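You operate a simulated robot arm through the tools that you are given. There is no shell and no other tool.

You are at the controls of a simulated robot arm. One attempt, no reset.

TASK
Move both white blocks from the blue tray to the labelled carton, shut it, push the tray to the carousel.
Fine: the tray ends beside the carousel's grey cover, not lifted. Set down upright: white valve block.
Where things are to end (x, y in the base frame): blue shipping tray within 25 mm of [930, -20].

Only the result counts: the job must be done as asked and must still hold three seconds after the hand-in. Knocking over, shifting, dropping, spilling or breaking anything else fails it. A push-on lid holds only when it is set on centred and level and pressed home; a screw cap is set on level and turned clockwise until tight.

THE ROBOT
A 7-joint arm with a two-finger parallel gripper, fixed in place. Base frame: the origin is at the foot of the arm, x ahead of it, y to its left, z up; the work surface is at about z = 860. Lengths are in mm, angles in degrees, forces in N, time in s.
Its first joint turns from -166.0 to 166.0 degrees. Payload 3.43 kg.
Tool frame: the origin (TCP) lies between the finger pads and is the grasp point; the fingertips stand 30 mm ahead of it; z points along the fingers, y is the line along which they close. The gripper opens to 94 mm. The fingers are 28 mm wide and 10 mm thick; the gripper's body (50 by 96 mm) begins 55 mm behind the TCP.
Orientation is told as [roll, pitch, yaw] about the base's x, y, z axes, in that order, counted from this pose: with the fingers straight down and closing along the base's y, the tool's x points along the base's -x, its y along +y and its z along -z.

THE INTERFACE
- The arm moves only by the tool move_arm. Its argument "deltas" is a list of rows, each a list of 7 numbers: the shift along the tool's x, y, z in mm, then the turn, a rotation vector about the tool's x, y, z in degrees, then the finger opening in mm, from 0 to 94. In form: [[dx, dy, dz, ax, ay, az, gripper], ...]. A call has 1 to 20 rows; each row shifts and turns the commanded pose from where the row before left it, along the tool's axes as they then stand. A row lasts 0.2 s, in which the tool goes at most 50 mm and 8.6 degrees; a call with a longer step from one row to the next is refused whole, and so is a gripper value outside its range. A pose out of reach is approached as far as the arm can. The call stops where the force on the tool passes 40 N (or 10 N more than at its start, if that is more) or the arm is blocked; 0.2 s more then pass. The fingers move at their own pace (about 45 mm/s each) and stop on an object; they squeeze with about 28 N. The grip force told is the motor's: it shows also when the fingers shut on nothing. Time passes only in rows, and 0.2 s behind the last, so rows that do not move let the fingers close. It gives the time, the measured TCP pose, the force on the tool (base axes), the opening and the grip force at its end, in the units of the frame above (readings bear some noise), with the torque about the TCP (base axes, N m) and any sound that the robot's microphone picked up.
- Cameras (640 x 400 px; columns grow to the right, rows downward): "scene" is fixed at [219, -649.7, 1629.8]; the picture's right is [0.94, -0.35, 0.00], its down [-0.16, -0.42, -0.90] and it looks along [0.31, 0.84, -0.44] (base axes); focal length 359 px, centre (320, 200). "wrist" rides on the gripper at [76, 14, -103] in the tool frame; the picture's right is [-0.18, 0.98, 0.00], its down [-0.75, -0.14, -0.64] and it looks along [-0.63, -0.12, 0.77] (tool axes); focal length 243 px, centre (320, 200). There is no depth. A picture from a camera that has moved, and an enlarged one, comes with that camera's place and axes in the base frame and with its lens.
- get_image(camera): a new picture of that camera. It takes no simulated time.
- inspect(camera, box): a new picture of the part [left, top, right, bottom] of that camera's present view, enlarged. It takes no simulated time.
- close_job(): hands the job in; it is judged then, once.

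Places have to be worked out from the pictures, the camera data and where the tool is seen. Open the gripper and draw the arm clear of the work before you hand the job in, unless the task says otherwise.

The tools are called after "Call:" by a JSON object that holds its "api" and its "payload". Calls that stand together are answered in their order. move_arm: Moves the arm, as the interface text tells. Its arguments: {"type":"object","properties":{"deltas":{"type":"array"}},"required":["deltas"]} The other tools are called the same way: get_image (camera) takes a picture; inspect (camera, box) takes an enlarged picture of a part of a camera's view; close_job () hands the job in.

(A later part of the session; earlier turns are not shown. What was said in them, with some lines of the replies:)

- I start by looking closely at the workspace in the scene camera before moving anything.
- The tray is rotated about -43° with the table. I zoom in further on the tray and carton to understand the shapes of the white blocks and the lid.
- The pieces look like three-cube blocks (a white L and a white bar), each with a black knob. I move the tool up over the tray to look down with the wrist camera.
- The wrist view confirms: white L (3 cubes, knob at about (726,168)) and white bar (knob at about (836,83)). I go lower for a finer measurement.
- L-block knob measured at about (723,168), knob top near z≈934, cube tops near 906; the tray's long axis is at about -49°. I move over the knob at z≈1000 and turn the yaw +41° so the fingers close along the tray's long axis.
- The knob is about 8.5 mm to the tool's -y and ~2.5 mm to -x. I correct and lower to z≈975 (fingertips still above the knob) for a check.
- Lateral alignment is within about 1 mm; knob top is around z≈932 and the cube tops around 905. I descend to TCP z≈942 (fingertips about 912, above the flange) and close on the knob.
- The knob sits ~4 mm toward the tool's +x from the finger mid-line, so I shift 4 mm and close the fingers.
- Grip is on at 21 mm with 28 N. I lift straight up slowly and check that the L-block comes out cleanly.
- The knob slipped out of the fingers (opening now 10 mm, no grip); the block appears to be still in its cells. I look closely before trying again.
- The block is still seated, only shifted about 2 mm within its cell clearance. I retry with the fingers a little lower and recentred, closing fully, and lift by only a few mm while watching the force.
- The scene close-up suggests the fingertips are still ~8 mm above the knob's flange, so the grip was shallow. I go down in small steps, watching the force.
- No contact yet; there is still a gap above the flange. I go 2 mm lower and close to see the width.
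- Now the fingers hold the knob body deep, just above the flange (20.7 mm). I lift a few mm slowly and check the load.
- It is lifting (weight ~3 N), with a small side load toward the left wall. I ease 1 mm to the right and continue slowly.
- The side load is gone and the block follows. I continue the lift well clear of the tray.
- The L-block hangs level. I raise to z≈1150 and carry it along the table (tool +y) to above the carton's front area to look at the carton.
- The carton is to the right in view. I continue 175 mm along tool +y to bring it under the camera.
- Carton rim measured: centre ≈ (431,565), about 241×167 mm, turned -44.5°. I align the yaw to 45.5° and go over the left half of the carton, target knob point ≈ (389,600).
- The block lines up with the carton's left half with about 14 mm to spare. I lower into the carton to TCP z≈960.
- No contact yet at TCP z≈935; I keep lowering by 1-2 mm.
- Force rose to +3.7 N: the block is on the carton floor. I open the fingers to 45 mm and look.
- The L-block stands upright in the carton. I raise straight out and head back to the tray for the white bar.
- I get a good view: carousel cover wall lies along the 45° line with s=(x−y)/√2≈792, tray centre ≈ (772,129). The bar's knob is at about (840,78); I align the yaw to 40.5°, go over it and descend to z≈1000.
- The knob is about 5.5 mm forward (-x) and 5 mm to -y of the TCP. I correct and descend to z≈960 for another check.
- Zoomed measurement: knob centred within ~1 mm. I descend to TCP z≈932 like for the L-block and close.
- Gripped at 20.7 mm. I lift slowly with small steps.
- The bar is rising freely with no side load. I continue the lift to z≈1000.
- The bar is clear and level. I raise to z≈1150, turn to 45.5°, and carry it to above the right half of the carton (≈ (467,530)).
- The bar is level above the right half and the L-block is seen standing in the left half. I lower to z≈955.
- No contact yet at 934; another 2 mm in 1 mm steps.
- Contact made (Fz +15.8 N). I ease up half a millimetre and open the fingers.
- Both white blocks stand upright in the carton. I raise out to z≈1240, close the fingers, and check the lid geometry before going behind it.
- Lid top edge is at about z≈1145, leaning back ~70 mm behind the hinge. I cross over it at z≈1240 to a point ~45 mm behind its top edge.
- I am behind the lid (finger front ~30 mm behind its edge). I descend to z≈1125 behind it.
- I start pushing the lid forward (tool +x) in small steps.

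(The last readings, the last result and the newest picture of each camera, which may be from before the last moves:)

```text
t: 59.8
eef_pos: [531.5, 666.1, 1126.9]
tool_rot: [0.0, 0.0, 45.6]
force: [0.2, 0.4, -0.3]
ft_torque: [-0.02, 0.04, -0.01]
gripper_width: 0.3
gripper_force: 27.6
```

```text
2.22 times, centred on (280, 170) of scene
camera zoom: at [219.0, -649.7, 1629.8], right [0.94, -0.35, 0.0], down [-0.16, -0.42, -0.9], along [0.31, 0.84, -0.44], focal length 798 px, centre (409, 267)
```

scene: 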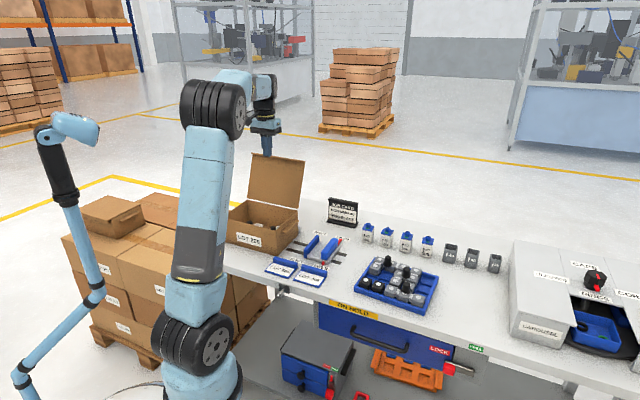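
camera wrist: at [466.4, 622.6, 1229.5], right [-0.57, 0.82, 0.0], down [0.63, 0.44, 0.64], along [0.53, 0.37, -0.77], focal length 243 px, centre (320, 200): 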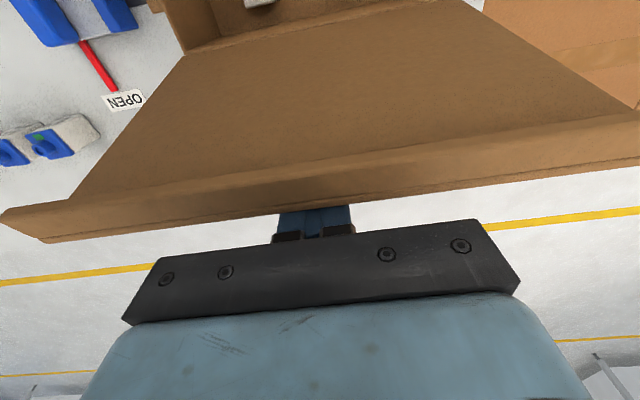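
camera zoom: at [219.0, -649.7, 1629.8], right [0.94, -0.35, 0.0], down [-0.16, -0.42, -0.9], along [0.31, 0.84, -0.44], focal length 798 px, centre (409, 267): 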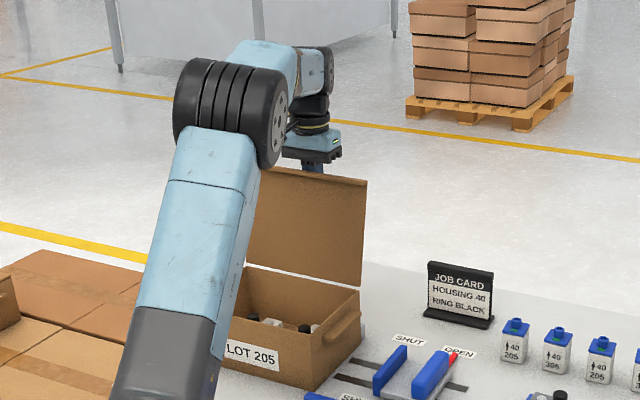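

The lid follows with low force. I keep pushing toward and past vertical.

Call:
{"api": "move_arm", "payload": {"deltas": [[10, 0, 0, 0, 0, 0, 0], [10, 0, 0, 0, 0, 0, 0], [10, 0, 0, 0, 0, 0, 0], [10, 0, 0, 0, 0, 0, 0], [10, 0, 0, 0, 0, 0, 0]]}}

Call:
{"api": "get_image", "payload": {"camera": "wrist"}}

Call:
{"api": "inspect", "payload": {"camera": "scene", "box": [210, 80, 350, 260]}}

```text
t: 61.0
eef_pos: [495.2, 630.0, 1126.7]
tool_rot: [-0.1, -0.1, 45.5]
force: [0.1, 0.3, -0.4]
ft_torque: [-0.01, 0.02, 0.02]
gripper_width: 0.0
gripper_force: 28.0
```

```text
taken
camera wrist: at [429.7, 587.2, 1229.4], right [-0.57, 0.82, 0.0], down [0.63, 0.44, 0.64], along [0.53, 0.37, -0.77], focal length 243 px, centre (320, 200)
```

wrist: 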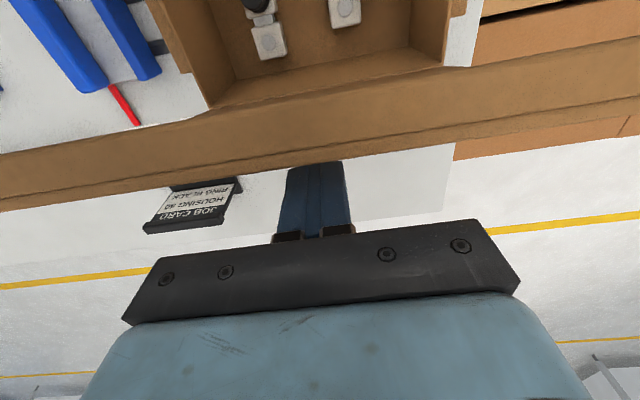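

```text
2.22 times, centred on (280, 170) of scene
camera zoom: at [219.0, -649.7, 1629.8], right [0.94, -0.35, 0.0], down [-0.16, -0.42, -0.9], along [0.31, 0.84, -0.44], focal length 798 px, centre (409, 267)
```

zoom: 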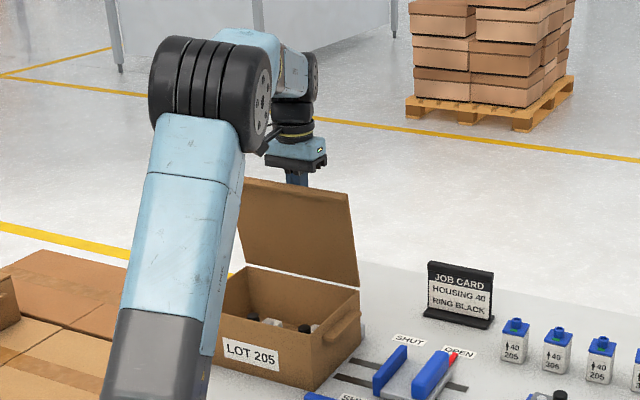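

The lid is about vertical or just past it. I wait briefly to see whether it falls by itself.

Call:
{"api": "move_arm", "payload": {"deltas": [[0, 0, 0, 0, 0, 0, 0], [0, 0, 0, 0, 0, 0, 0], [0, 0, 0, 0, 0, 0, 0]]}}

Call:
{"api": "inspect", "payload": {"camera": "scene", "box": [210, 80, 350, 260]}}

Call:
{"api": "get_image", "payload": {"camera": "wrist"}}

```text
t: 61.8
eef_pos: [494.4, 630.2, 1125.7]
tool_rot: [0.0, 0.0, 45.5]
force: [-0.1, 1.0, -0.2]
ft_torque: [0.04, 0.0, 0.03]
gripper_width: 0.1
gripper_force: 27.5
```

```text
2.22 times, centred on (280, 170) of scene
camera zoom: at [219.0, -649.7, 1629.8], right [0.94, -0.35, 0.0], down [-0.16, -0.42, -0.9], along [0.31, 0.84, -0.44], focal length 798 px, centre (409, 267)
```

zoom: 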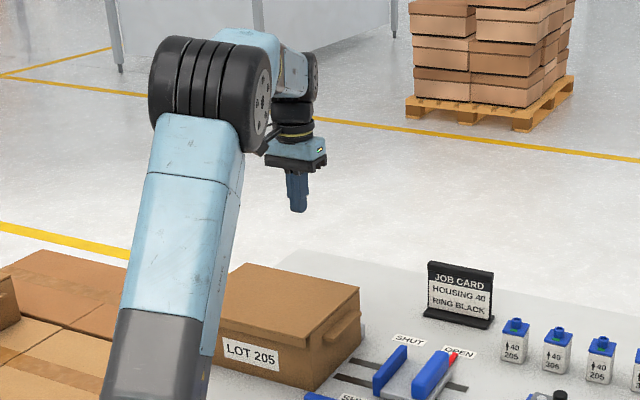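

```text
taken
camera wrist: at [429.5, 587.2, 1229.5], right [-0.57, 0.82, 0.0], down [0.63, 0.44, 0.64], along [0.53, 0.37, -0.77], focal length 243 px, centre (320, 200)
```

wrist: 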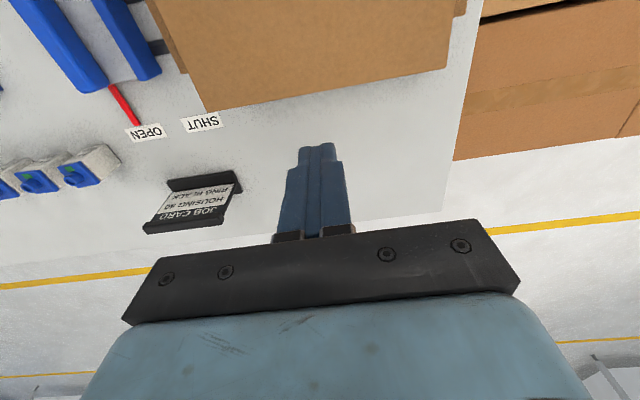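

The lid has fallen shut. I inspect how well it is closed.

Call:
{"api": "inspect", "payload": {"camera": "scene", "box": [230, 180, 320, 260]}}

Call:
{"api": "inspect", "payload": {"camera": "scene", "box": [270, 190, 310, 250]}}

```text
5.00 times, centred on (275, 220) of scene
camera zoom: at [219.0, -649.7, 1629.8], right [0.94, -0.35, 0.0], down [-0.16, -0.42, -0.9], along [0.31, 0.84, -0.44], focal length 1796 px, centre (545, 100)
```

zoom: 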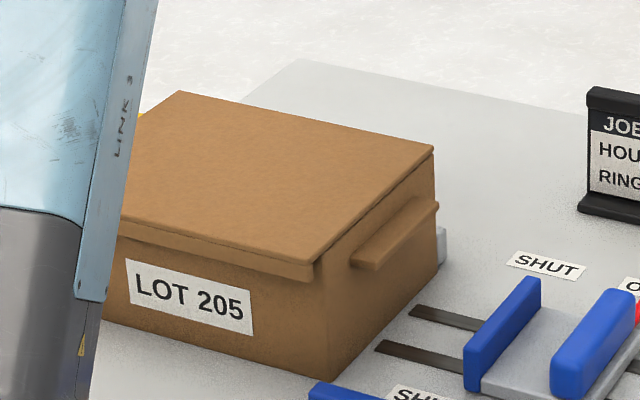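

```text
6.67 times, centred on (290, 220) of scene
camera zoom: at [219.0, -649.7, 1629.8], right [0.94, -0.35, 0.0], down [-0.16, -0.42, -0.9], along [0.31, 0.84, -0.44], focal length 2394 px, centre (520, 67)
```

zoom: 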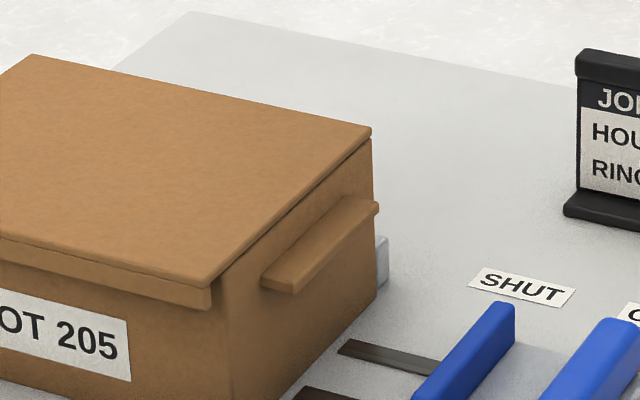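

The lid is down with its lip over the front wall. I press it gently near the front centre to make sure it is fully home: first I move above that spot.

Call:
{"api": "move_arm", "payload": {"deltas": [[30, 0, 0, 0, 0, 0, 0], [40, 0, 0, 0, 0, 0, 0], [40, 0, 0, 0, 0, 0, 0], [35, 0, 0, 0, 0, 0, 0], [0, 0, 30, 0, 0, 0, 0], [0, 0, 30, 0, 0, 0, 0], [0, 0, 30, 0, 0, 0, 0], [0, 0, 15, 0, 0, 0, 0], [0, 0, 0, 0, 0, 0, 0]]}}

Call:
{"api": "get_image", "payload": {"camera": "wrist"}}

Call:
{"api": "inspect", "payload": {"camera": "scene", "box": [210, 130, 330, 260]}}

```text
t: 63.8
eef_pos: [394.9, 526.5, 1021.6]
tool_rot: [0.0, 0.1, 45.5]
force: [0.1, -0.2, 0.7]
ft_torque: [0.0, -0.01, 0.01]
gripper_width: 0.0
gripper_force: 28.3
```

```text
taken
camera wrist: at [330.2, 483.3, 1124.9], right [-0.57, 0.82, 0.0], down [0.63, 0.44, 0.64], along [0.53, 0.37, -0.77], focal length 243 px, centre (320, 200)
```

wrist: 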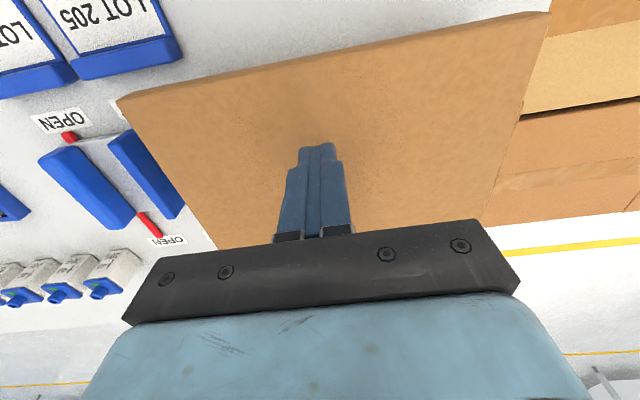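

```text
3.08 times, centred on (270, 195) of scene
camera zoom: at [219.0, -649.7, 1629.8], right [0.94, -0.35, 0.0], down [-0.16, -0.42, -0.9], along [0.31, 0.84, -0.44], focal length 1105 px, centre (474, 215)
```

zoom: 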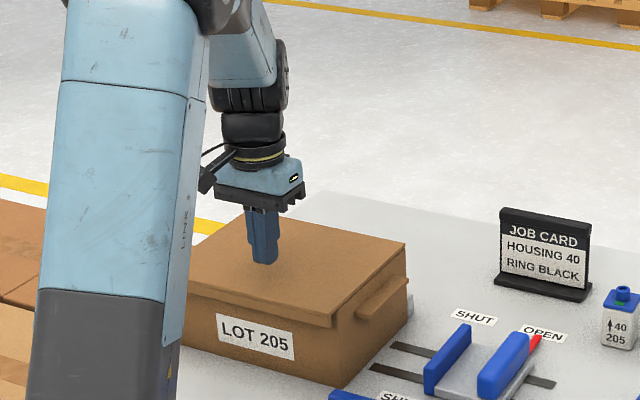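

Call:
{"api": "move_arm", "payload": {"deltas": [[0, 0, 3, 0, 0, 0, 0], [0, 0, 3, 0, 0, 0, 0], [0, 0, 3, 0, 0, 0, 0], [0, 0, 3, 0, 0, 0, 0], [0, 0, 0, 0, 0, 0, 0]]}}

```text
t: 65.0
eef_pos: [393.4, 526.0, 1009.1]
tool_rot: [0.0, 0.1, 45.5]
force: [0.4, 0.0, 0.0]
ft_torque: [0.02, 0.0, 0.04]
gripper_width: 0.1
gripper_force: 27.7
```

Still no contact at tip z≈979; I continue in 2 mm steps.

Call:
{"api": "move_arm", "payload": {"deltas": [[0, 0, 2, 0, 0, 0, 0], [0, 0, 2, 0, 0, 0, 0], [0, 0, 0, 0, 0, 0, 0]]}}

```text
t: 65.8
eef_pos: [393.1, 525.0, 1005.9]
tool_rot: [0.0, -0.1, 45.5]
force: [-0.4, -3.0, 15.0]
ft_torque: [0.06, -0.13, -0.05]
gripper_width: 0.1
gripper_force: 27.7
```

Contact on the lid with 15 N; I press slightly more and then look at the lid seam.

Call:
{"api": "move_arm", "payload": {"deltas": [[0, 0, 0.7, 0, 0, 0, 0], [0, 0, 0, 0, 0, 0, 0]]}}

Call:
{"api": "inspect", "payload": {"camera": "scene", "box": [230, 180, 320, 260]}}

```text
t: 66.4
eef_pos: [394.2, 525.4, 1005.4]
tool_rot: [0.1, -0.1, 45.5]
force: [0.7, -4.8, 22.7]
ft_torque: [0.05, -0.26, -0.06]
gripper_width: 0.0
gripper_force: 28.6
```

```text
5.00 times, centred on (275, 220) of scene
camera zoom: at [219.0, -649.7, 1629.8], right [0.94, -0.35, 0.0], down [-0.16, -0.42, -0.9], along [0.31, 0.84, -0.44], focal length 1796 px, centre (545, 100)
```

zoom: 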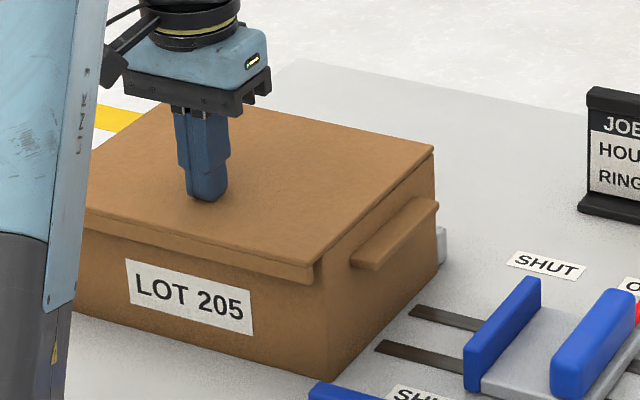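

The lid is firmly shut (22 N pressed, no movement). Now I lift, move back toward the left side of the tray at a safe height, for the push.

Call:
{"api": "move_arm", "payload": {"deltas": [[0, 0, -15, 0, 0, 0, 0], [0, 0, -40, 0, 0, 0, 0], [0, 0, -45, 0, 0, 0, 0], [0, 0, -45, 0, 0, 0, 0], [1.3, -25, 0, 0, 0, 0, 0], [1.3, -40, 0, 0, 0, 0, 0], [1.3, -42, 0, 0, 0, 0, 0], [1.3, -42, 0, 0, 0, 0, 0], [1.3, -42, 0, 0, 0, 0, 0], [1.3, -42, 0, 0, 0, 0, 0], [1.3, -42, 0, 0, 0, 0, 0], [1.3, -42, 0, 0, 0, 0, 0], [1.3, -42, 0, 0, 0, 0, 0], [1.6, -34.8, 0, 0, 0, 0, 0]]}}

Call:
{"api": "move_arm", "payload": {"deltas": [[0, 0, 0, 0, 0, 8.227, 94], [0, 0, 0, 0, 0, 8.227, 94], [0, 0, 0, 0, 0, 8.227, 94], [0, 0, 0, 0, 0, 8.227, 94], [0, 0, 0, 0, 0, 8.227, 94], [0, 0, 0, 0, 0, 8.227, 94], [0, 0, 0, 0, 0, 8.227, 94], [0, 0, 0, 0, 0, 8.227, 94], [0, 0, 0, 0, 0, 8.227, 94], [0, 0, 0, 0, 0, 8.227, 94], [0, 0, 0, 0, 0, 8.23, 94], [0, 0, 0, 0, 0, 0, 94]]}}

Call:
{"api": "get_image", "payload": {"camera": "wrist"}}

Call:
{"api": "get_image", "payload": {"camera": "scene"}}

```text
t: 69.4
eef_pos: [665.5, 240.4, 1147.8]
tool_rot: [0.0, -0.2, 45.5]
force: [-0.5, 0.1, -0.3]
ft_torque: [-0.02, -0.02, 0.02]
gripper_width: 0.0
gripper_force: 28.6
```

```text
t: 72.0
eef_pos: [665.4, 240.5, 1149.0]
tool_rot: [0.0, 0.0, -45.1]
force: [0.6, 0.0, -0.8]
ft_torque: [-0.02, -0.02, 0.0]
gripper_width: 94.0
gripper_force: 0.1
```

```text
taken
camera wrist: at [621.1, 306.0, 1252.6], right [0.83, 0.56, 0.0], down [0.43, -0.63, 0.64], along [0.36, -0.53, -0.77], focal length 243 px, centre (320, 200)
```

wrist: 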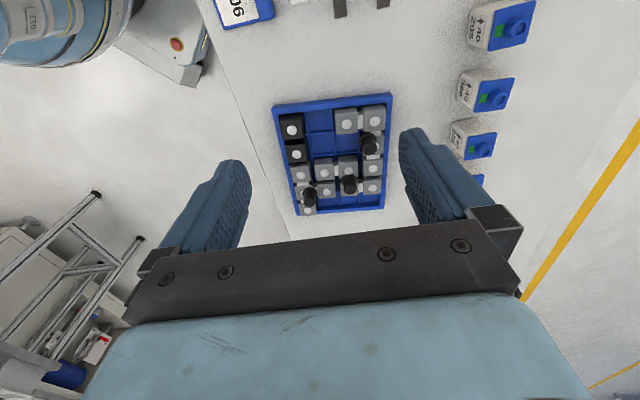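

```text
taken
```

scene: 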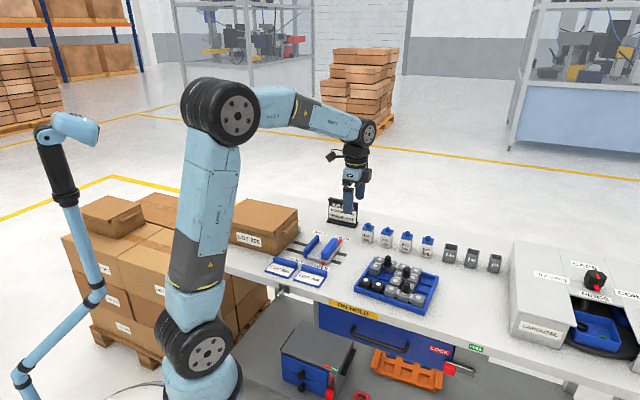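

Call:
{"api": "inspect", "payload": {"camera": "wrist", "box": [220, 60, 440, 230]}}

```text
2.35 times, centred on (330, 145) of wrist
camera zoom: at [621.1, 306.0, 1252.6], right [0.83, 0.56, 0.0], down [0.43, -0.63, 0.64], along [0.36, -0.53, -0.77], focal length 571 px, centre (296, 329)
```

zoom: 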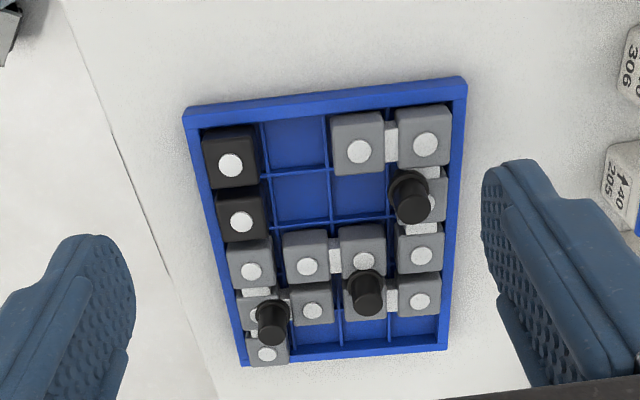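

Tray measured: centre ≈ (774,131), 224×181 mm, angle -49°. I descend behind its left side with the fingers open, to TCP z≈930 first.

Call:
{"api": "move_arm", "payload": {"deltas": [[0, 2, 30, 0, 0, 0, 94], [0, 0, 40, 0, 0, 0, 94], [0, 0, 40, 0, 0, 0, 94], [0, 0, 40, 0, 0, 0, 94], [0, 0, 40, 0, 0, 0, 94], [0, 0, 28.9, 0, 0, 0, 94], [0, 0, 0, 0, 0, 0, 94]]}}

Call:
{"api": "get_image", "payload": {"camera": "wrist"}}

Call:
{"api": "inspect", "payload": {"camera": "scene", "box": [300, 180, 460, 320]}}

```text
t: 73.6
eef_pos: [665.7, 243.6, 931.9]
tool_rot: [-0.1, 0.0, -45.1]
force: [-0.2, 0.3, -0.8]
ft_torque: [-0.04, 0.03, 0.0]
gripper_width: 94.0
gripper_force: 0.1
```

```text
taken
camera wrist: at [619.2, 309.3, 1034.9], right [0.83, 0.56, 0.0], down [0.43, -0.63, 0.64], along [0.36, -0.53, -0.77], focal length 243 px, centre (320, 200)
```

wrist: 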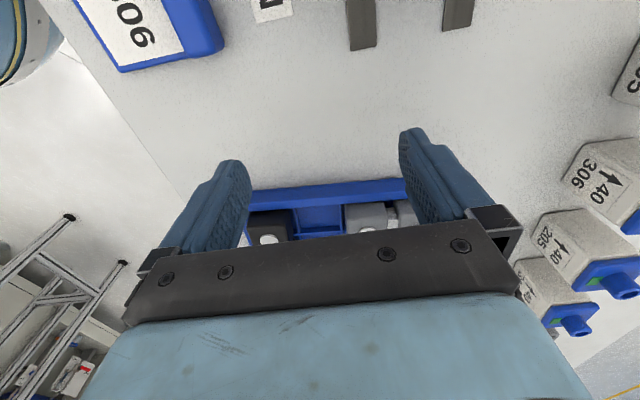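

```text
2.86 times, centred on (380, 250) of scene
camera zoom: at [219.0, -649.7, 1629.8], right [0.94, -0.35, 0.0], down [-0.16, -0.42, -0.9], along [0.31, 0.84, -0.44], focal length 1026 px, centre (149, 57)
```

zoom: 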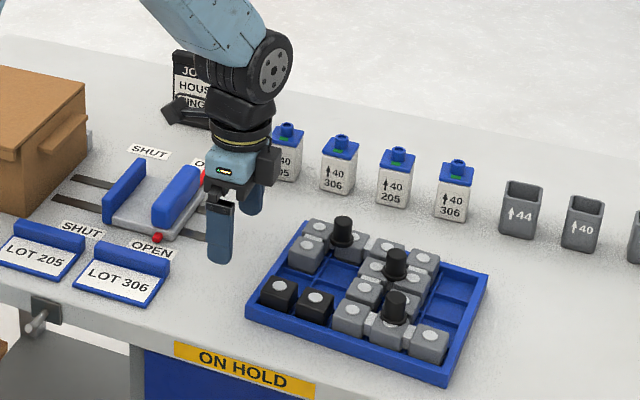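

Clear space below. I descend slowly to TCP z≈896 (tips ≈866), watching force.

Call:
{"api": "move_arm", "payload": {"deltas": [[0, 0, 10, 0, 0, 0, 94], [0, 0, 10, 0, 0, 0, 94], [0, 0, 7, 0, 0, 0, 94], [0, 0, 4, 0, 0, 0, 94], [0, 0, 3, 0, 0, 0, 94], [0, 0, 0, 0, 0, 0, 94]]}}

Call:
{"api": "inspect", "payload": {"camera": "scene", "box": [340, 220, 420, 300]}}

Call:
{"api": "get_image", "payload": {"camera": "wrist"}}

```text
t: 75.0
eef_pos: [665.8, 243.2, 895.6]
tool_rot: [0.0, -0.1, -45.0]
force: [-0.2, -0.2, -0.1]
ft_torque: [0.01, 0.03, 0.01]
gripper_width: 94.0
gripper_force: 0.0
```

```text
5.00 times, centred on (380, 260) of scene
camera zoom: at [219.0, -649.7, 1629.8], right [0.94, -0.35, 0.0], down [-0.16, -0.42, -0.9], along [0.31, 0.84, -0.44], focal length 1796 px, centre (20, -100)
```

zoom: 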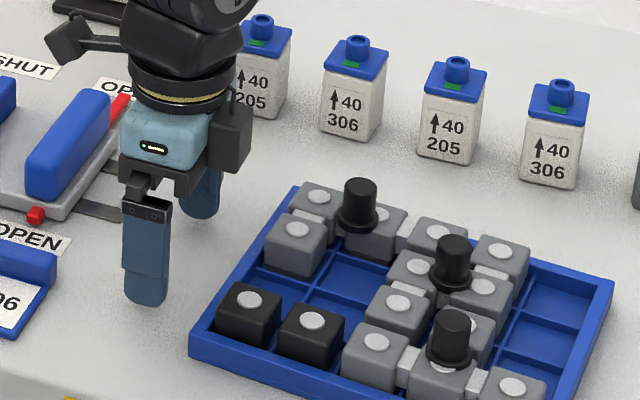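

```text
taken
camera wrist: at [621.2, 308.5, 999.1], right [0.83, 0.56, 0.0], down [0.43, -0.63, 0.64], along [0.36, -0.53, -0.77], focal length 243 px, centre (320, 200)
```

wrist: 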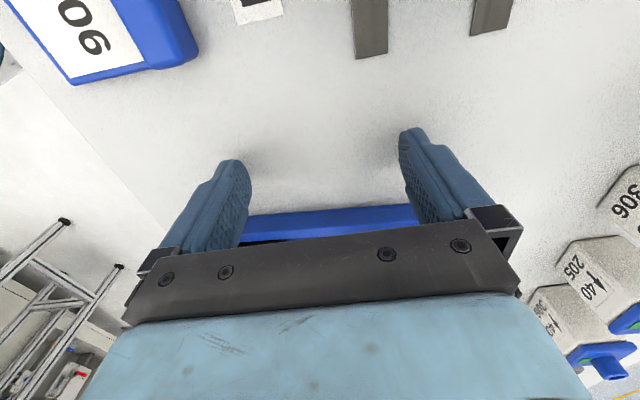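

Tips are just above the table. I begin pushing (tool -x) gently toward the carousel.

Call:
{"api": "move_arm", "payload": {"deltas": [[-6, 0, 0, 0, 0, 0, 94], [-8, 0, 0, 0, 0, 0, 94], [-6, 0, 0, 0, 0, 0, 94], [-5, 0, 0, 0, 0, 0, 94], [-5, 0, 0, 0, 0, 0, 94], [-5, 0, 0, 0, 0, 0, 94], [-5, 0, 0, 0, 0, 0, 94]]}}

Call:
{"api": "inspect", "payload": {"camera": "scene", "box": [340, 220, 460, 320]}}

Call:
{"api": "get_image", "payload": {"camera": "wrist"}}

```text
t: 76.6
eef_pos: [694.2, 214.5, 896.4]
tool_rot: [0.0, 0.1, -45.0]
force: [-2.4, 1.2, -0.5]
ft_torque: [0.05, 0.03, -0.15]
gripper_width: 93.8
gripper_force: 0.1
```

```text
4.00 times, centred on (400, 270) of scene
camera zoom: at [219.0, -649.7, 1629.8], right [0.94, -0.35, 0.0], down [-0.16, -0.42, -0.9], along [0.31, 0.84, -0.44], focal length 1437 px, centre (0, -80)
```

zoom: 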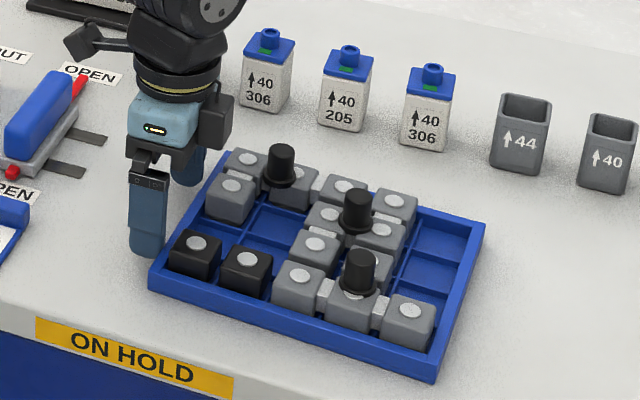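

```text
taken
camera wrist: at [649.5, 280.1, 999.6], right [0.83, 0.56, 0.0], down [0.43, -0.63, 0.64], along [0.36, -0.53, -0.77], focal length 243 px, centre (320, 200)
```

wrist: 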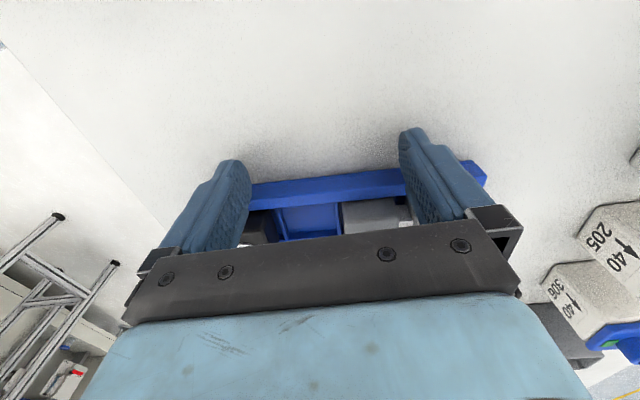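

The tray slides with ~3 N. I continue pushing 120 mm at ~40 mm/s.

Call:
{"api": "move_arm", "payload": {"deltas": [[-6, 0, 0, 0, 0, 0, 94], [-8, 0, 0, 0, 0, 0, 94], [-8, 0, 0, 0, 0, 0, 94], [-8, 0, 0, 0, 0, 0, 94], [-8, 0, 0, 0, 0, 0, 94], [-8, 0, 0, 0, 0, 0, 94], [-8, 0, 0, 0, 0, 0, 94], [-8, 0, 0, 0, 0, 0, 94], [-8, 0, 0, 0, 0, 0, 94], [-8, 0, 0, 0, 0, 0, 94], [-8, 0, 0, 0, 0, 0, 94], [-8, 0, 0, 0, 0, 0, 94], [-8, 0, 0, 0, 0, 0, 94], [-8, 0, 0, 0, 0, 0, 94], [-6, 0, 0, 0, 0, 0, 94], [-4, 0, 0, 0, 0, 0, 94], [0, 0, 0, 0, 0, 0, 94]]}}

Call:
{"api": "get_image", "payload": {"camera": "scene"}}

Call:
{"api": "inspect", "payload": {"camera": "scene", "box": [400, 220, 560, 360]}}

Call:
{"api": "get_image", "payload": {"camera": "wrist"}}

```text
t: 80.2
eef_pos: [779.6, 129.0, 896.7]
tool_rot: [0.0, -0.1, -45.0]
force: [-1.5, 2.6, 0.9]
ft_torque: [0.09, -0.01, 0.02]
gripper_width: 94.1
gripper_force: 0.1
```

```text
taken
```

scene: 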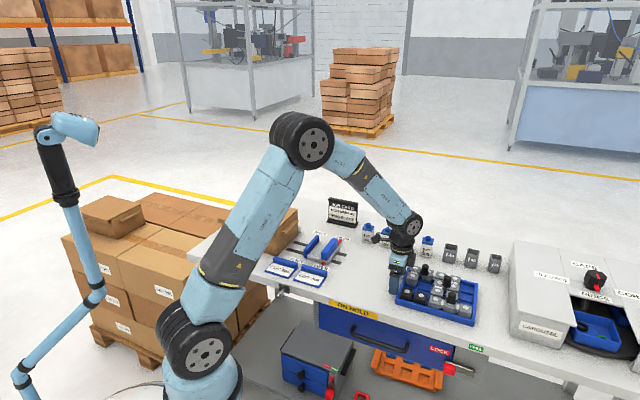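

```text
2.86 times, centred on (480, 290) of scene
camera zoom: at [219.0, -649.7, 1629.8], right [0.94, -0.35, 0.0], down [-0.16, -0.42, -0.9], along [0.31, 0.84, -0.44], focal length 1026 px, centre (-137, -57)
```

zoom: 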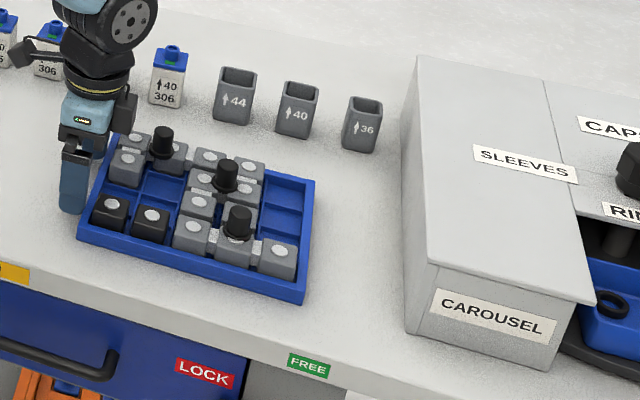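

```text
taken
camera wrist: at [734.2, 194.7, 999.2], right [0.83, 0.56, 0.0], down [0.43, -0.63, 0.64], along [0.36, -0.53, -0.77], focal length 243 px, centre (320, 200)
```

wrist: 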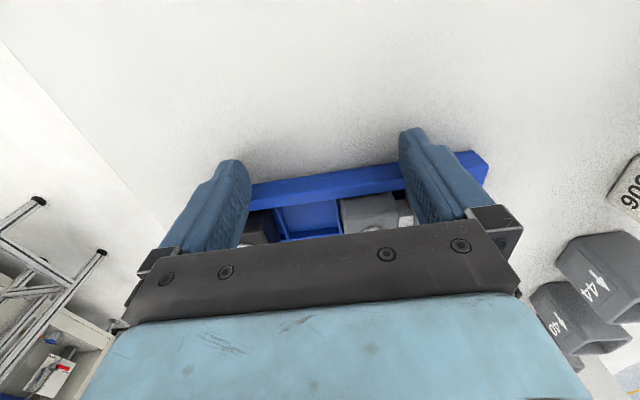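

The tray moves straight. I measure its present position more closely before the last stretch.

Call:
{"api": "inspect", "payload": {"camera": "wrist", "box": [220, 110, 420, 230]}}

Call:
{"api": "inspect", "payload": {"camera": "scene", "box": [410, 260, 530, 350]}}

```text
3.20 times, centred on (320, 170) of wrist
camera zoom: at [734.2, 194.7, 999.2], right [0.83, 0.56, 0.0], down [0.43, -0.63, 0.64], along [0.36, -0.53, -0.77], focal length 776 px, centre (320, 296)
```

zoom: 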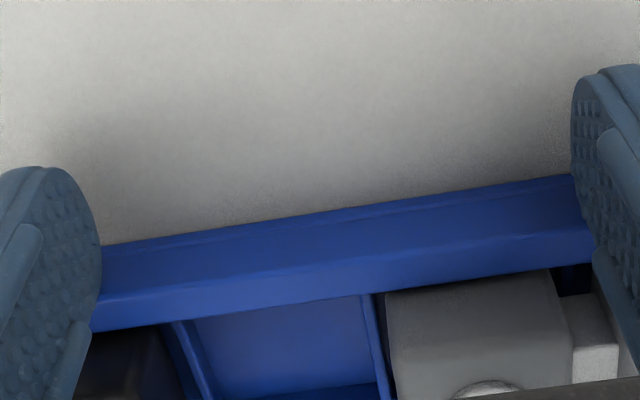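

```text
4.44 times, centred on (470, 305) of scene
camera zoom: at [219.0, -649.7, 1629.8], right [0.94, -0.35, 0.0], down [-0.16, -0.42, -0.9], along [0.31, 0.84, -0.44], focal length 1596 px, centre (-347, -267)
```

zoom: 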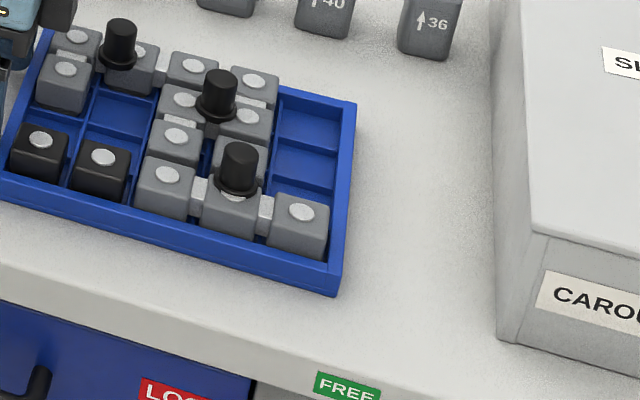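

Call:
{"api": "inspect", "payload": {"camera": "wrist", "box": [380, 100, 520, 220]}}

Call:
{"api": "inspect", "payload": {"camera": "wrist", "box": [150, 120, 290, 240]}}

```text
3.33 times, centred on (450, 160) of wrist
camera zoom: at [734.2, 194.7, 999.2], right [0.83, 0.56, 0.0], down [0.43, -0.63, 0.64], along [0.36, -0.53, -0.77], focal length 809 px, centre (-113, 333)
```

zoom: 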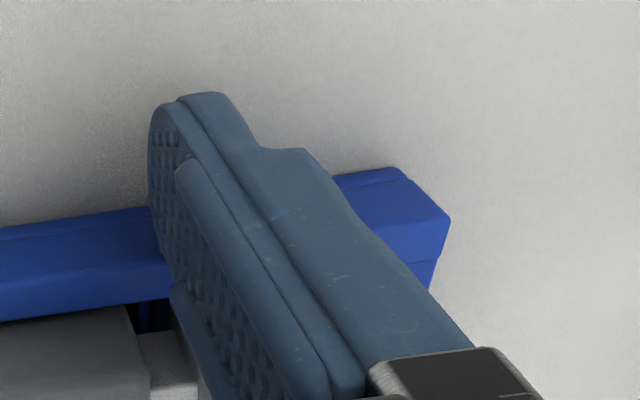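

```text
3.33 times, centred on (220, 180) of wrist
camera zoom: at [734.2, 194.7, 999.2], right [0.83, 0.56, 0.0], down [0.43, -0.63, 0.64], along [0.36, -0.53, -0.77], focal length 809 px, centre (653, 267)
```

zoom: 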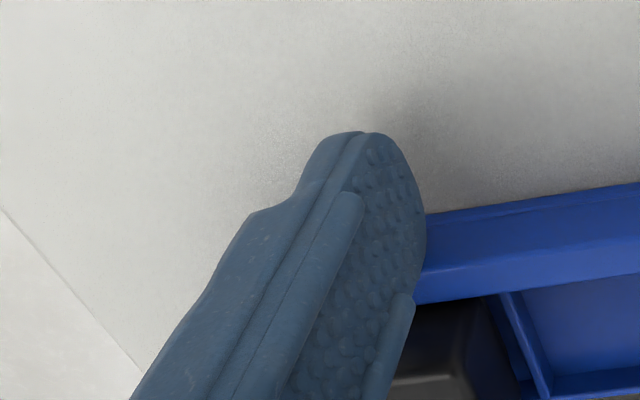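

The tray is now parallel to the cover; its left wall is at s≈475 so its centre is about s≈587, w≈647 (goal 672, 643). I push 70 mm more, slowing down.

Call:
{"api": "move_arm", "payload": {"deltas": [[-4, 0, 0, 0, 0, 0, 94], [-6, 0, 0, 0, 0, 0, 94], [-7, 0, 0, 0, 0, 0, 94], [-7, 0, 0, 0, 0, 0, 94], [-7, 0, 0, 0, 0, 0, 94], [-7, 0, 0, 0, 0, 0, 94], [-7, 0, 0, 0, 0, 0, 94], [-7, 0, 0, 0, 0, 0, 94], [-6, 0, 0, 0, 0, 0, 94], [-5, 0, 0, 0, 0, 0, 94], [-4, 0, 0, 0, 0, 0, 94], [-3, 0, 0, 0, 0, 0, 94], [0, 0, 0, 0, 0, 0, 94]]}}

Call:
{"api": "inspect", "payload": {"camera": "scene", "box": [410, 220, 570, 360]}}

Call:
{"api": "get_image", "payload": {"camera": "wrist"}}

```text
t: 83.0
eef_pos: [827.9, 78.6, 896.5]
tool_rot: [0.2, 0.0, -45.0]
force: [-1.6, 2.0, 0.4]
ft_torque: [0.07, 0.01, 0.08]
gripper_width: 94.0
gripper_force: 0.1
```

```text
2.86 times, centred on (490, 290) of scene
camera zoom: at [219.0, -649.7, 1629.8], right [0.94, -0.35, 0.0], down [-0.16, -0.42, -0.9], along [0.31, 0.84, -0.44], focal length 1026 px, centre (-166, -57)
```

zoom: 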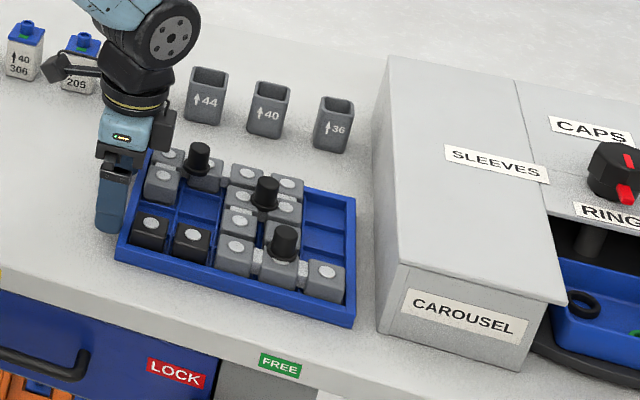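

```text
taken
camera wrist: at [783.8, 144.7, 999.3], right [0.83, 0.56, 0.0], down [0.43, -0.63, 0.64], along [0.36, -0.53, -0.77], focal length 243 px, centre (320, 200)
```

wrist: 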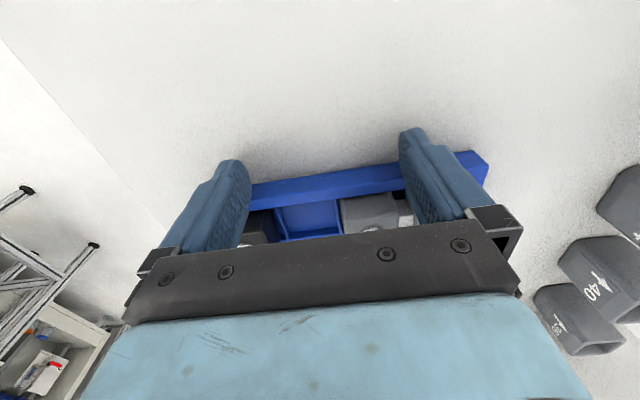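

Gap to the cover is now about 21 mm; the tray centre is ≈ s 657.5. I push the final 12.5 mm slowly.

Call:
{"api": "move_arm", "payload": {"deltas": [[-3, 0, 0, 0, 0, 0, 94], [-3, 0, 0, 0, 0, 0, 94], [-2.5, 0, 0, 0, 0, 0, 94], [-2, 0, 0, 0, 0, 0, 94], [-2, 0, 0, 0, 0, 0, 94], [0, 0, 0, 0, 0, 0, 94]]}}

Call:
{"api": "inspect", "payload": {"camera": "scene", "box": [410, 220, 570, 360]}}

Call:
{"api": "inspect", "payload": {"camera": "scene", "box": [470, 260, 530, 330]}}

Call:
{"api": "get_image", "payload": {"camera": "wrist"}}

```text
t: 84.4
eef_pos: [839.1, 70.3, 894.8]
tool_rot: [0.0, 0.0, -45.0]
force: [-2.5, 1.9, 1.3]
ft_torque: [0.02, 0.03, 0.0]
gripper_width: 93.7
gripper_force: 0.2
```

```text
2.86 times, centred on (490, 290) of scene
camera zoom: at [219.0, -649.7, 1629.8], right [0.94, -0.35, 0.0], down [-0.16, -0.42, -0.9], along [0.31, 0.84, -0.44], focal length 1026 px, centre (-166, -57)
```

zoom: 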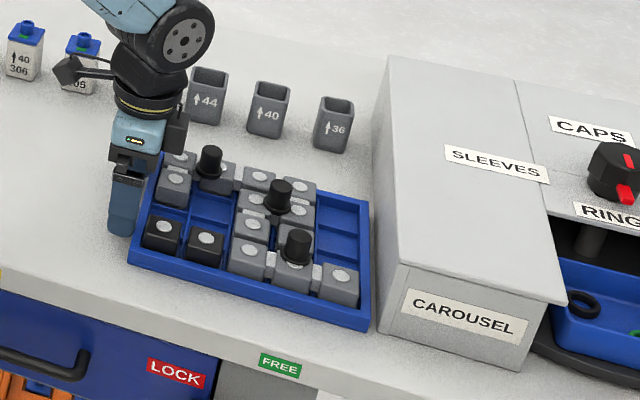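

```text
5.71 times, centred on (500, 295) of scene
camera zoom: at [219.0, -649.7, 1629.8], right [0.94, -0.35, 0.0], down [-0.16, -0.42, -0.9], along [0.31, 0.84, -0.44], focal length 2052 px, centre (-709, -343)
```

zoom: 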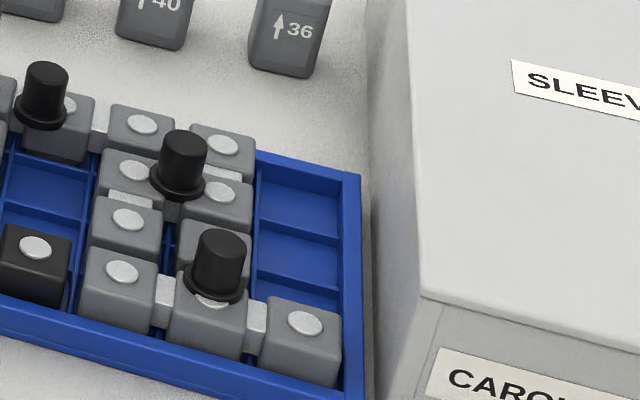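

```text
taken
camera wrist: at [793.4, 135.8, 999.2], right [0.83, 0.56, 0.0], down [0.43, -0.63, 0.64], along [0.36, -0.53, -0.77], focal length 243 px, centre (320, 200)
```

wrist: 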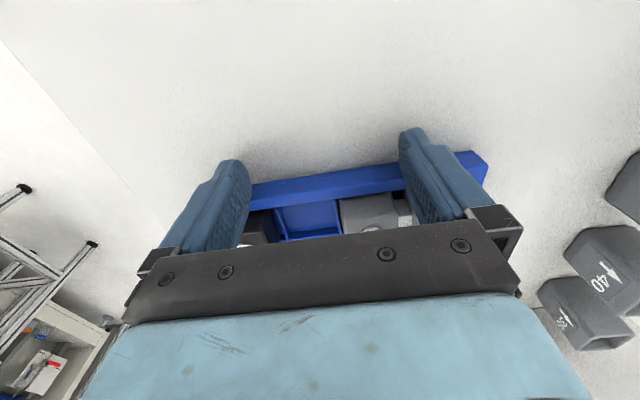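

The tray stands beside the cover with a gap of roughly 7-9 mm. I back off 30 mm and rise, then measure the tray position from above.

Call:
{"api": "move_arm", "payload": {"deltas": [[5, 0, 0, 0, 0, 0, 94], [10, 0, 0, 0, 0, 0, 94], [15, 0, 0, 0, 0, 0, 94], [10, 0, -5, 0, 0, 0, 94], [5, 0, -30, 0, 0, 0, 94], [5, 0, -40, 0, 0, 0, 94], [10, 0, -45, 0, 0, 0, 94], [10, 0, -45, 0, 0, 0, 94], [10, 0, -45, 0, 0, 0, 94], [10, 0, -40, 0, 0, 0, 94], [10, 0, 0, 0, 0, 0, 94]]}}

Call:
{"api": "get_image", "payload": {"camera": "wrist"}}

Call:
{"api": "get_image", "payload": {"camera": "scene"}}

```text
t: 86.8
eef_pos: [768.5, 142.8, 1144.4]
tool_rot: [0.0, 0.0, -45.1]
force: [0.5, 0.6, -0.5]
ft_torque: [0.01, 0.01, 0.01]
gripper_width: 94.0
gripper_force: 0.2
```

```text
taken
camera wrist: at [723.1, 207.8, 1248.1], right [0.83, 0.56, 0.0], down [0.43, -0.63, 0.64], along [0.36, -0.53, -0.77], focal length 243 px, centre (320, 200)
```

wrist: 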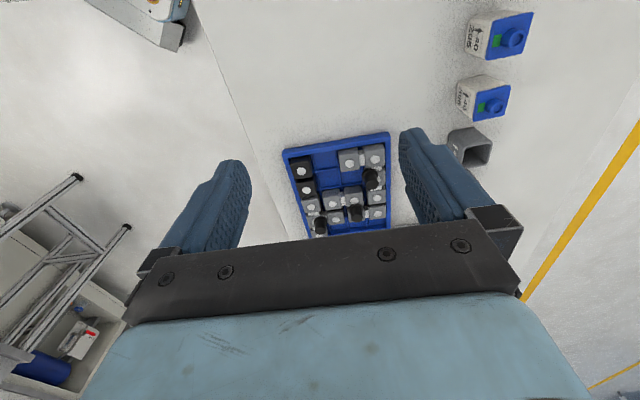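

```text
taken
```

scene: 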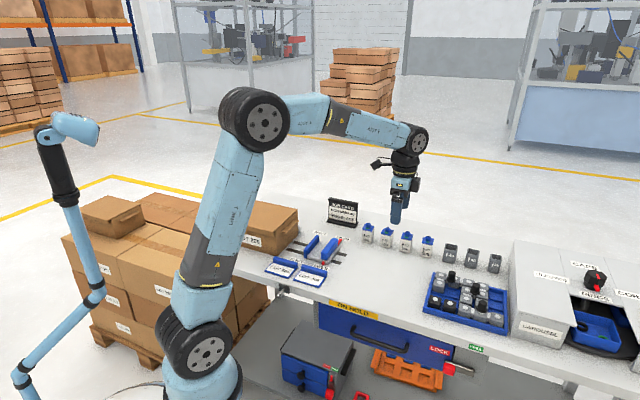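

Call:
{"api": "inspect", "payload": {"camera": "wrist", "box": [260, 110, 420, 240]}}

Call:
{"api": "inspect", "payload": {"camera": "scene", "box": [410, 220, 570, 360]}}

Call:
{"api": "inspect", "payload": {"camera": "scene", "box": [220, 180, 380, 300]}}

```text
3.08 times, centred on (340, 175) of wrist
camera zoom: at [723.1, 207.8, 1248.1], right [0.83, 0.56, 0.0], down [0.43, -0.63, 0.64], along [0.36, -0.53, -0.77], focal length 746 px, centre (258, 277)
```

zoom: 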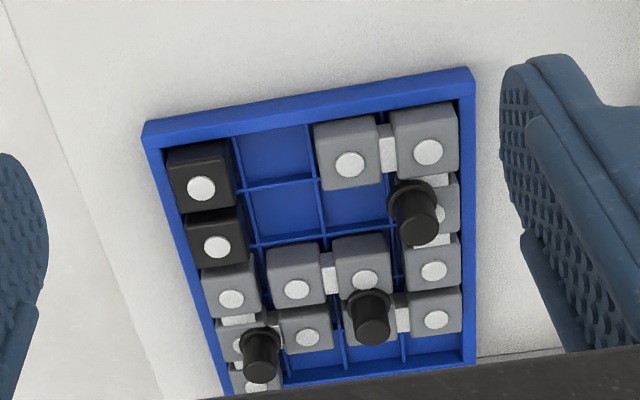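

```text
2.86 times, centred on (490, 290) of scene
camera zoom: at [219.0, -649.7, 1629.8], right [0.94, -0.35, 0.0], down [-0.16, -0.42, -0.9], along [0.31, 0.84, -0.44], focal length 1026 px, centre (-166, -57)
```

zoom: 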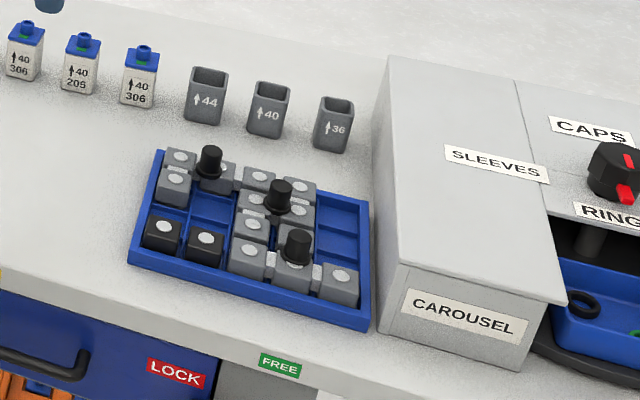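

```text
3.33 times, centred on (300, 240) of scene
camera zoom: at [219.0, -649.7, 1629.8], right [0.94, -0.35, 0.0], down [-0.16, -0.42, -0.9], along [0.31, 0.84, -0.44], focal length 1197 px, centre (387, 67)
```

zoom: 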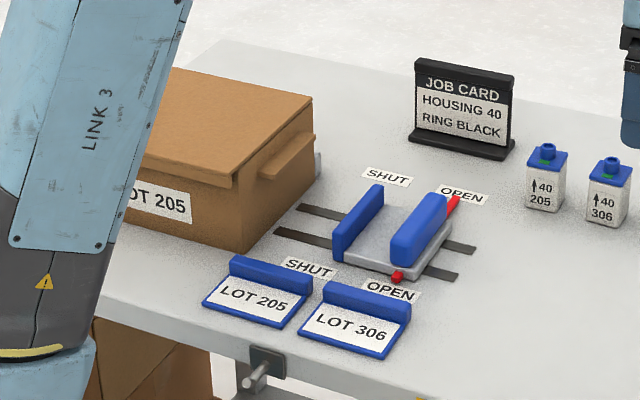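

The tray centre measures about (926–931, −10…−15), aligned beside the cover, with all remaining blocks in place. I draw the arm up and away and then do a last check of the carton.

Call:
{"api": "move_arm", "payload": {"deltas": [[0, 0, -25, 0, 0, 0, 94], [0, 0, -35, 0, 0, 0, 94], [20, -20, -30, 0, 0, 0, 94], [25, -22, -30, 0, 0, 0, 94], [25, -22, -25, 0, 0, 0, 94], [25, -22, -20, 0, 0, 0, 94], [25, -22, -15, 0, 0, 0, 94], [25, -22, -10, 0, 0, 0, 94], [25, -22, -10, 0, 0, 0, 94], [20, -20, 0, 0, 0, 0, 94], [0, 0, 0, 0, 0, 0, 94], [0, 0, 0, 0, 0, 0, 94]]}}

Call:
{"api": "get_image", "payload": {"camera": "scene"}}

Call:
{"api": "inspect", "payload": {"camera": "scene", "box": [210, 170, 350, 290]}}

Call:
{"api": "inspect", "payload": {"camera": "scene", "box": [340, 200, 540, 360]}}

```text
t: 89.4
eef_pos: [508.1, 153.8, 1347.1]
tool_rot: [0.0, 0.0, -45.0]
force: [0.7, 0.4, 0.2]
ft_torque: [-0.02, 0.01, 0.0]
gripper_width: 94.1
gripper_force: 0.1
```

```text
taken
```

scene: 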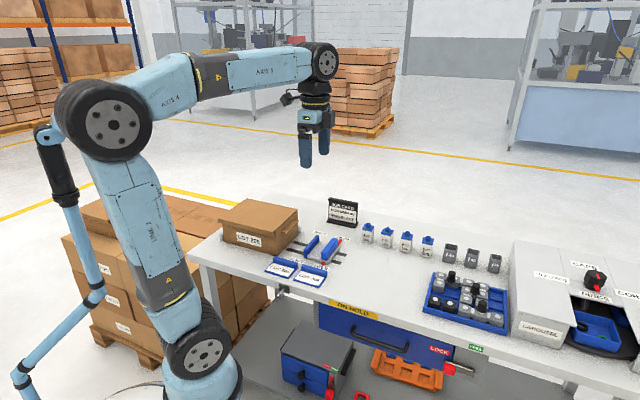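

```text
3.33 times, centred on (280, 230) of scene
camera zoom: at [219.0, -649.7, 1629.8], right [0.94, -0.35, 0.0], down [-0.16, -0.42, -0.9], along [0.31, 0.84, -0.44], focal length 1197 px, centre (453, 100)
```

zoom: 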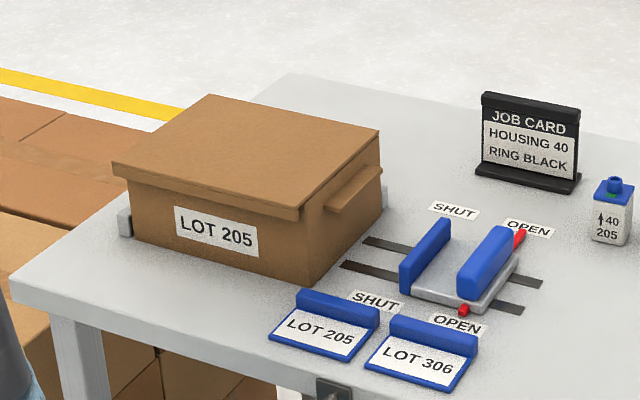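

```text
2.50 times, centred on (440, 280) of scene
camera zoom: at [219.0, -649.7, 1629.8], right [0.94, -0.35, 0.0], down [-0.16, -0.42, -0.9], along [0.31, 0.84, -0.44], focal length 898 px, centre (20, 0)
```

zoom: 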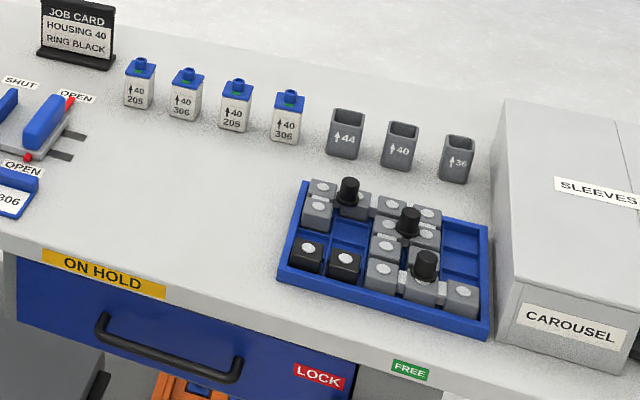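

The carton is shut with both white blocks standing upright inside. The tray sits square beside the carousel cover, everything else is in place, and the open gripper is clear of the work. I hand the job in.

Call:
{"api": "close_job", "payload": {}}

```text
The job is handed in.
```

I handed the job in with every step done; I haven't seen the verdict.

- **White blocks:** both the L-shaped block and the bar are standing upright inside the LOT 205 carton. I last saw them upright just before I shut the lid.
- **First grip:** my first grip on the L-shaped block slipped. The block moved about 2 mm in its cell but didn't tip, and I regripped it lower.
- **Carton:** the lid is shut with its lip over the front wall. I pressed it with about 22 N and it didn't move.
- **Tray:** I pushed it along the table without lifting it, and it sits square beside the grey cover with a gap of roughly 7–9 mm. I put its centre between (926, -10) and (931, -15), which is 5–11 mm from the target and inside the 25 mm limit.
- **Everything else:** the other blocks in the tray, the bottles, the grey cups and the job card look undisturbed. The gripper is open and the arm is clear of the work.
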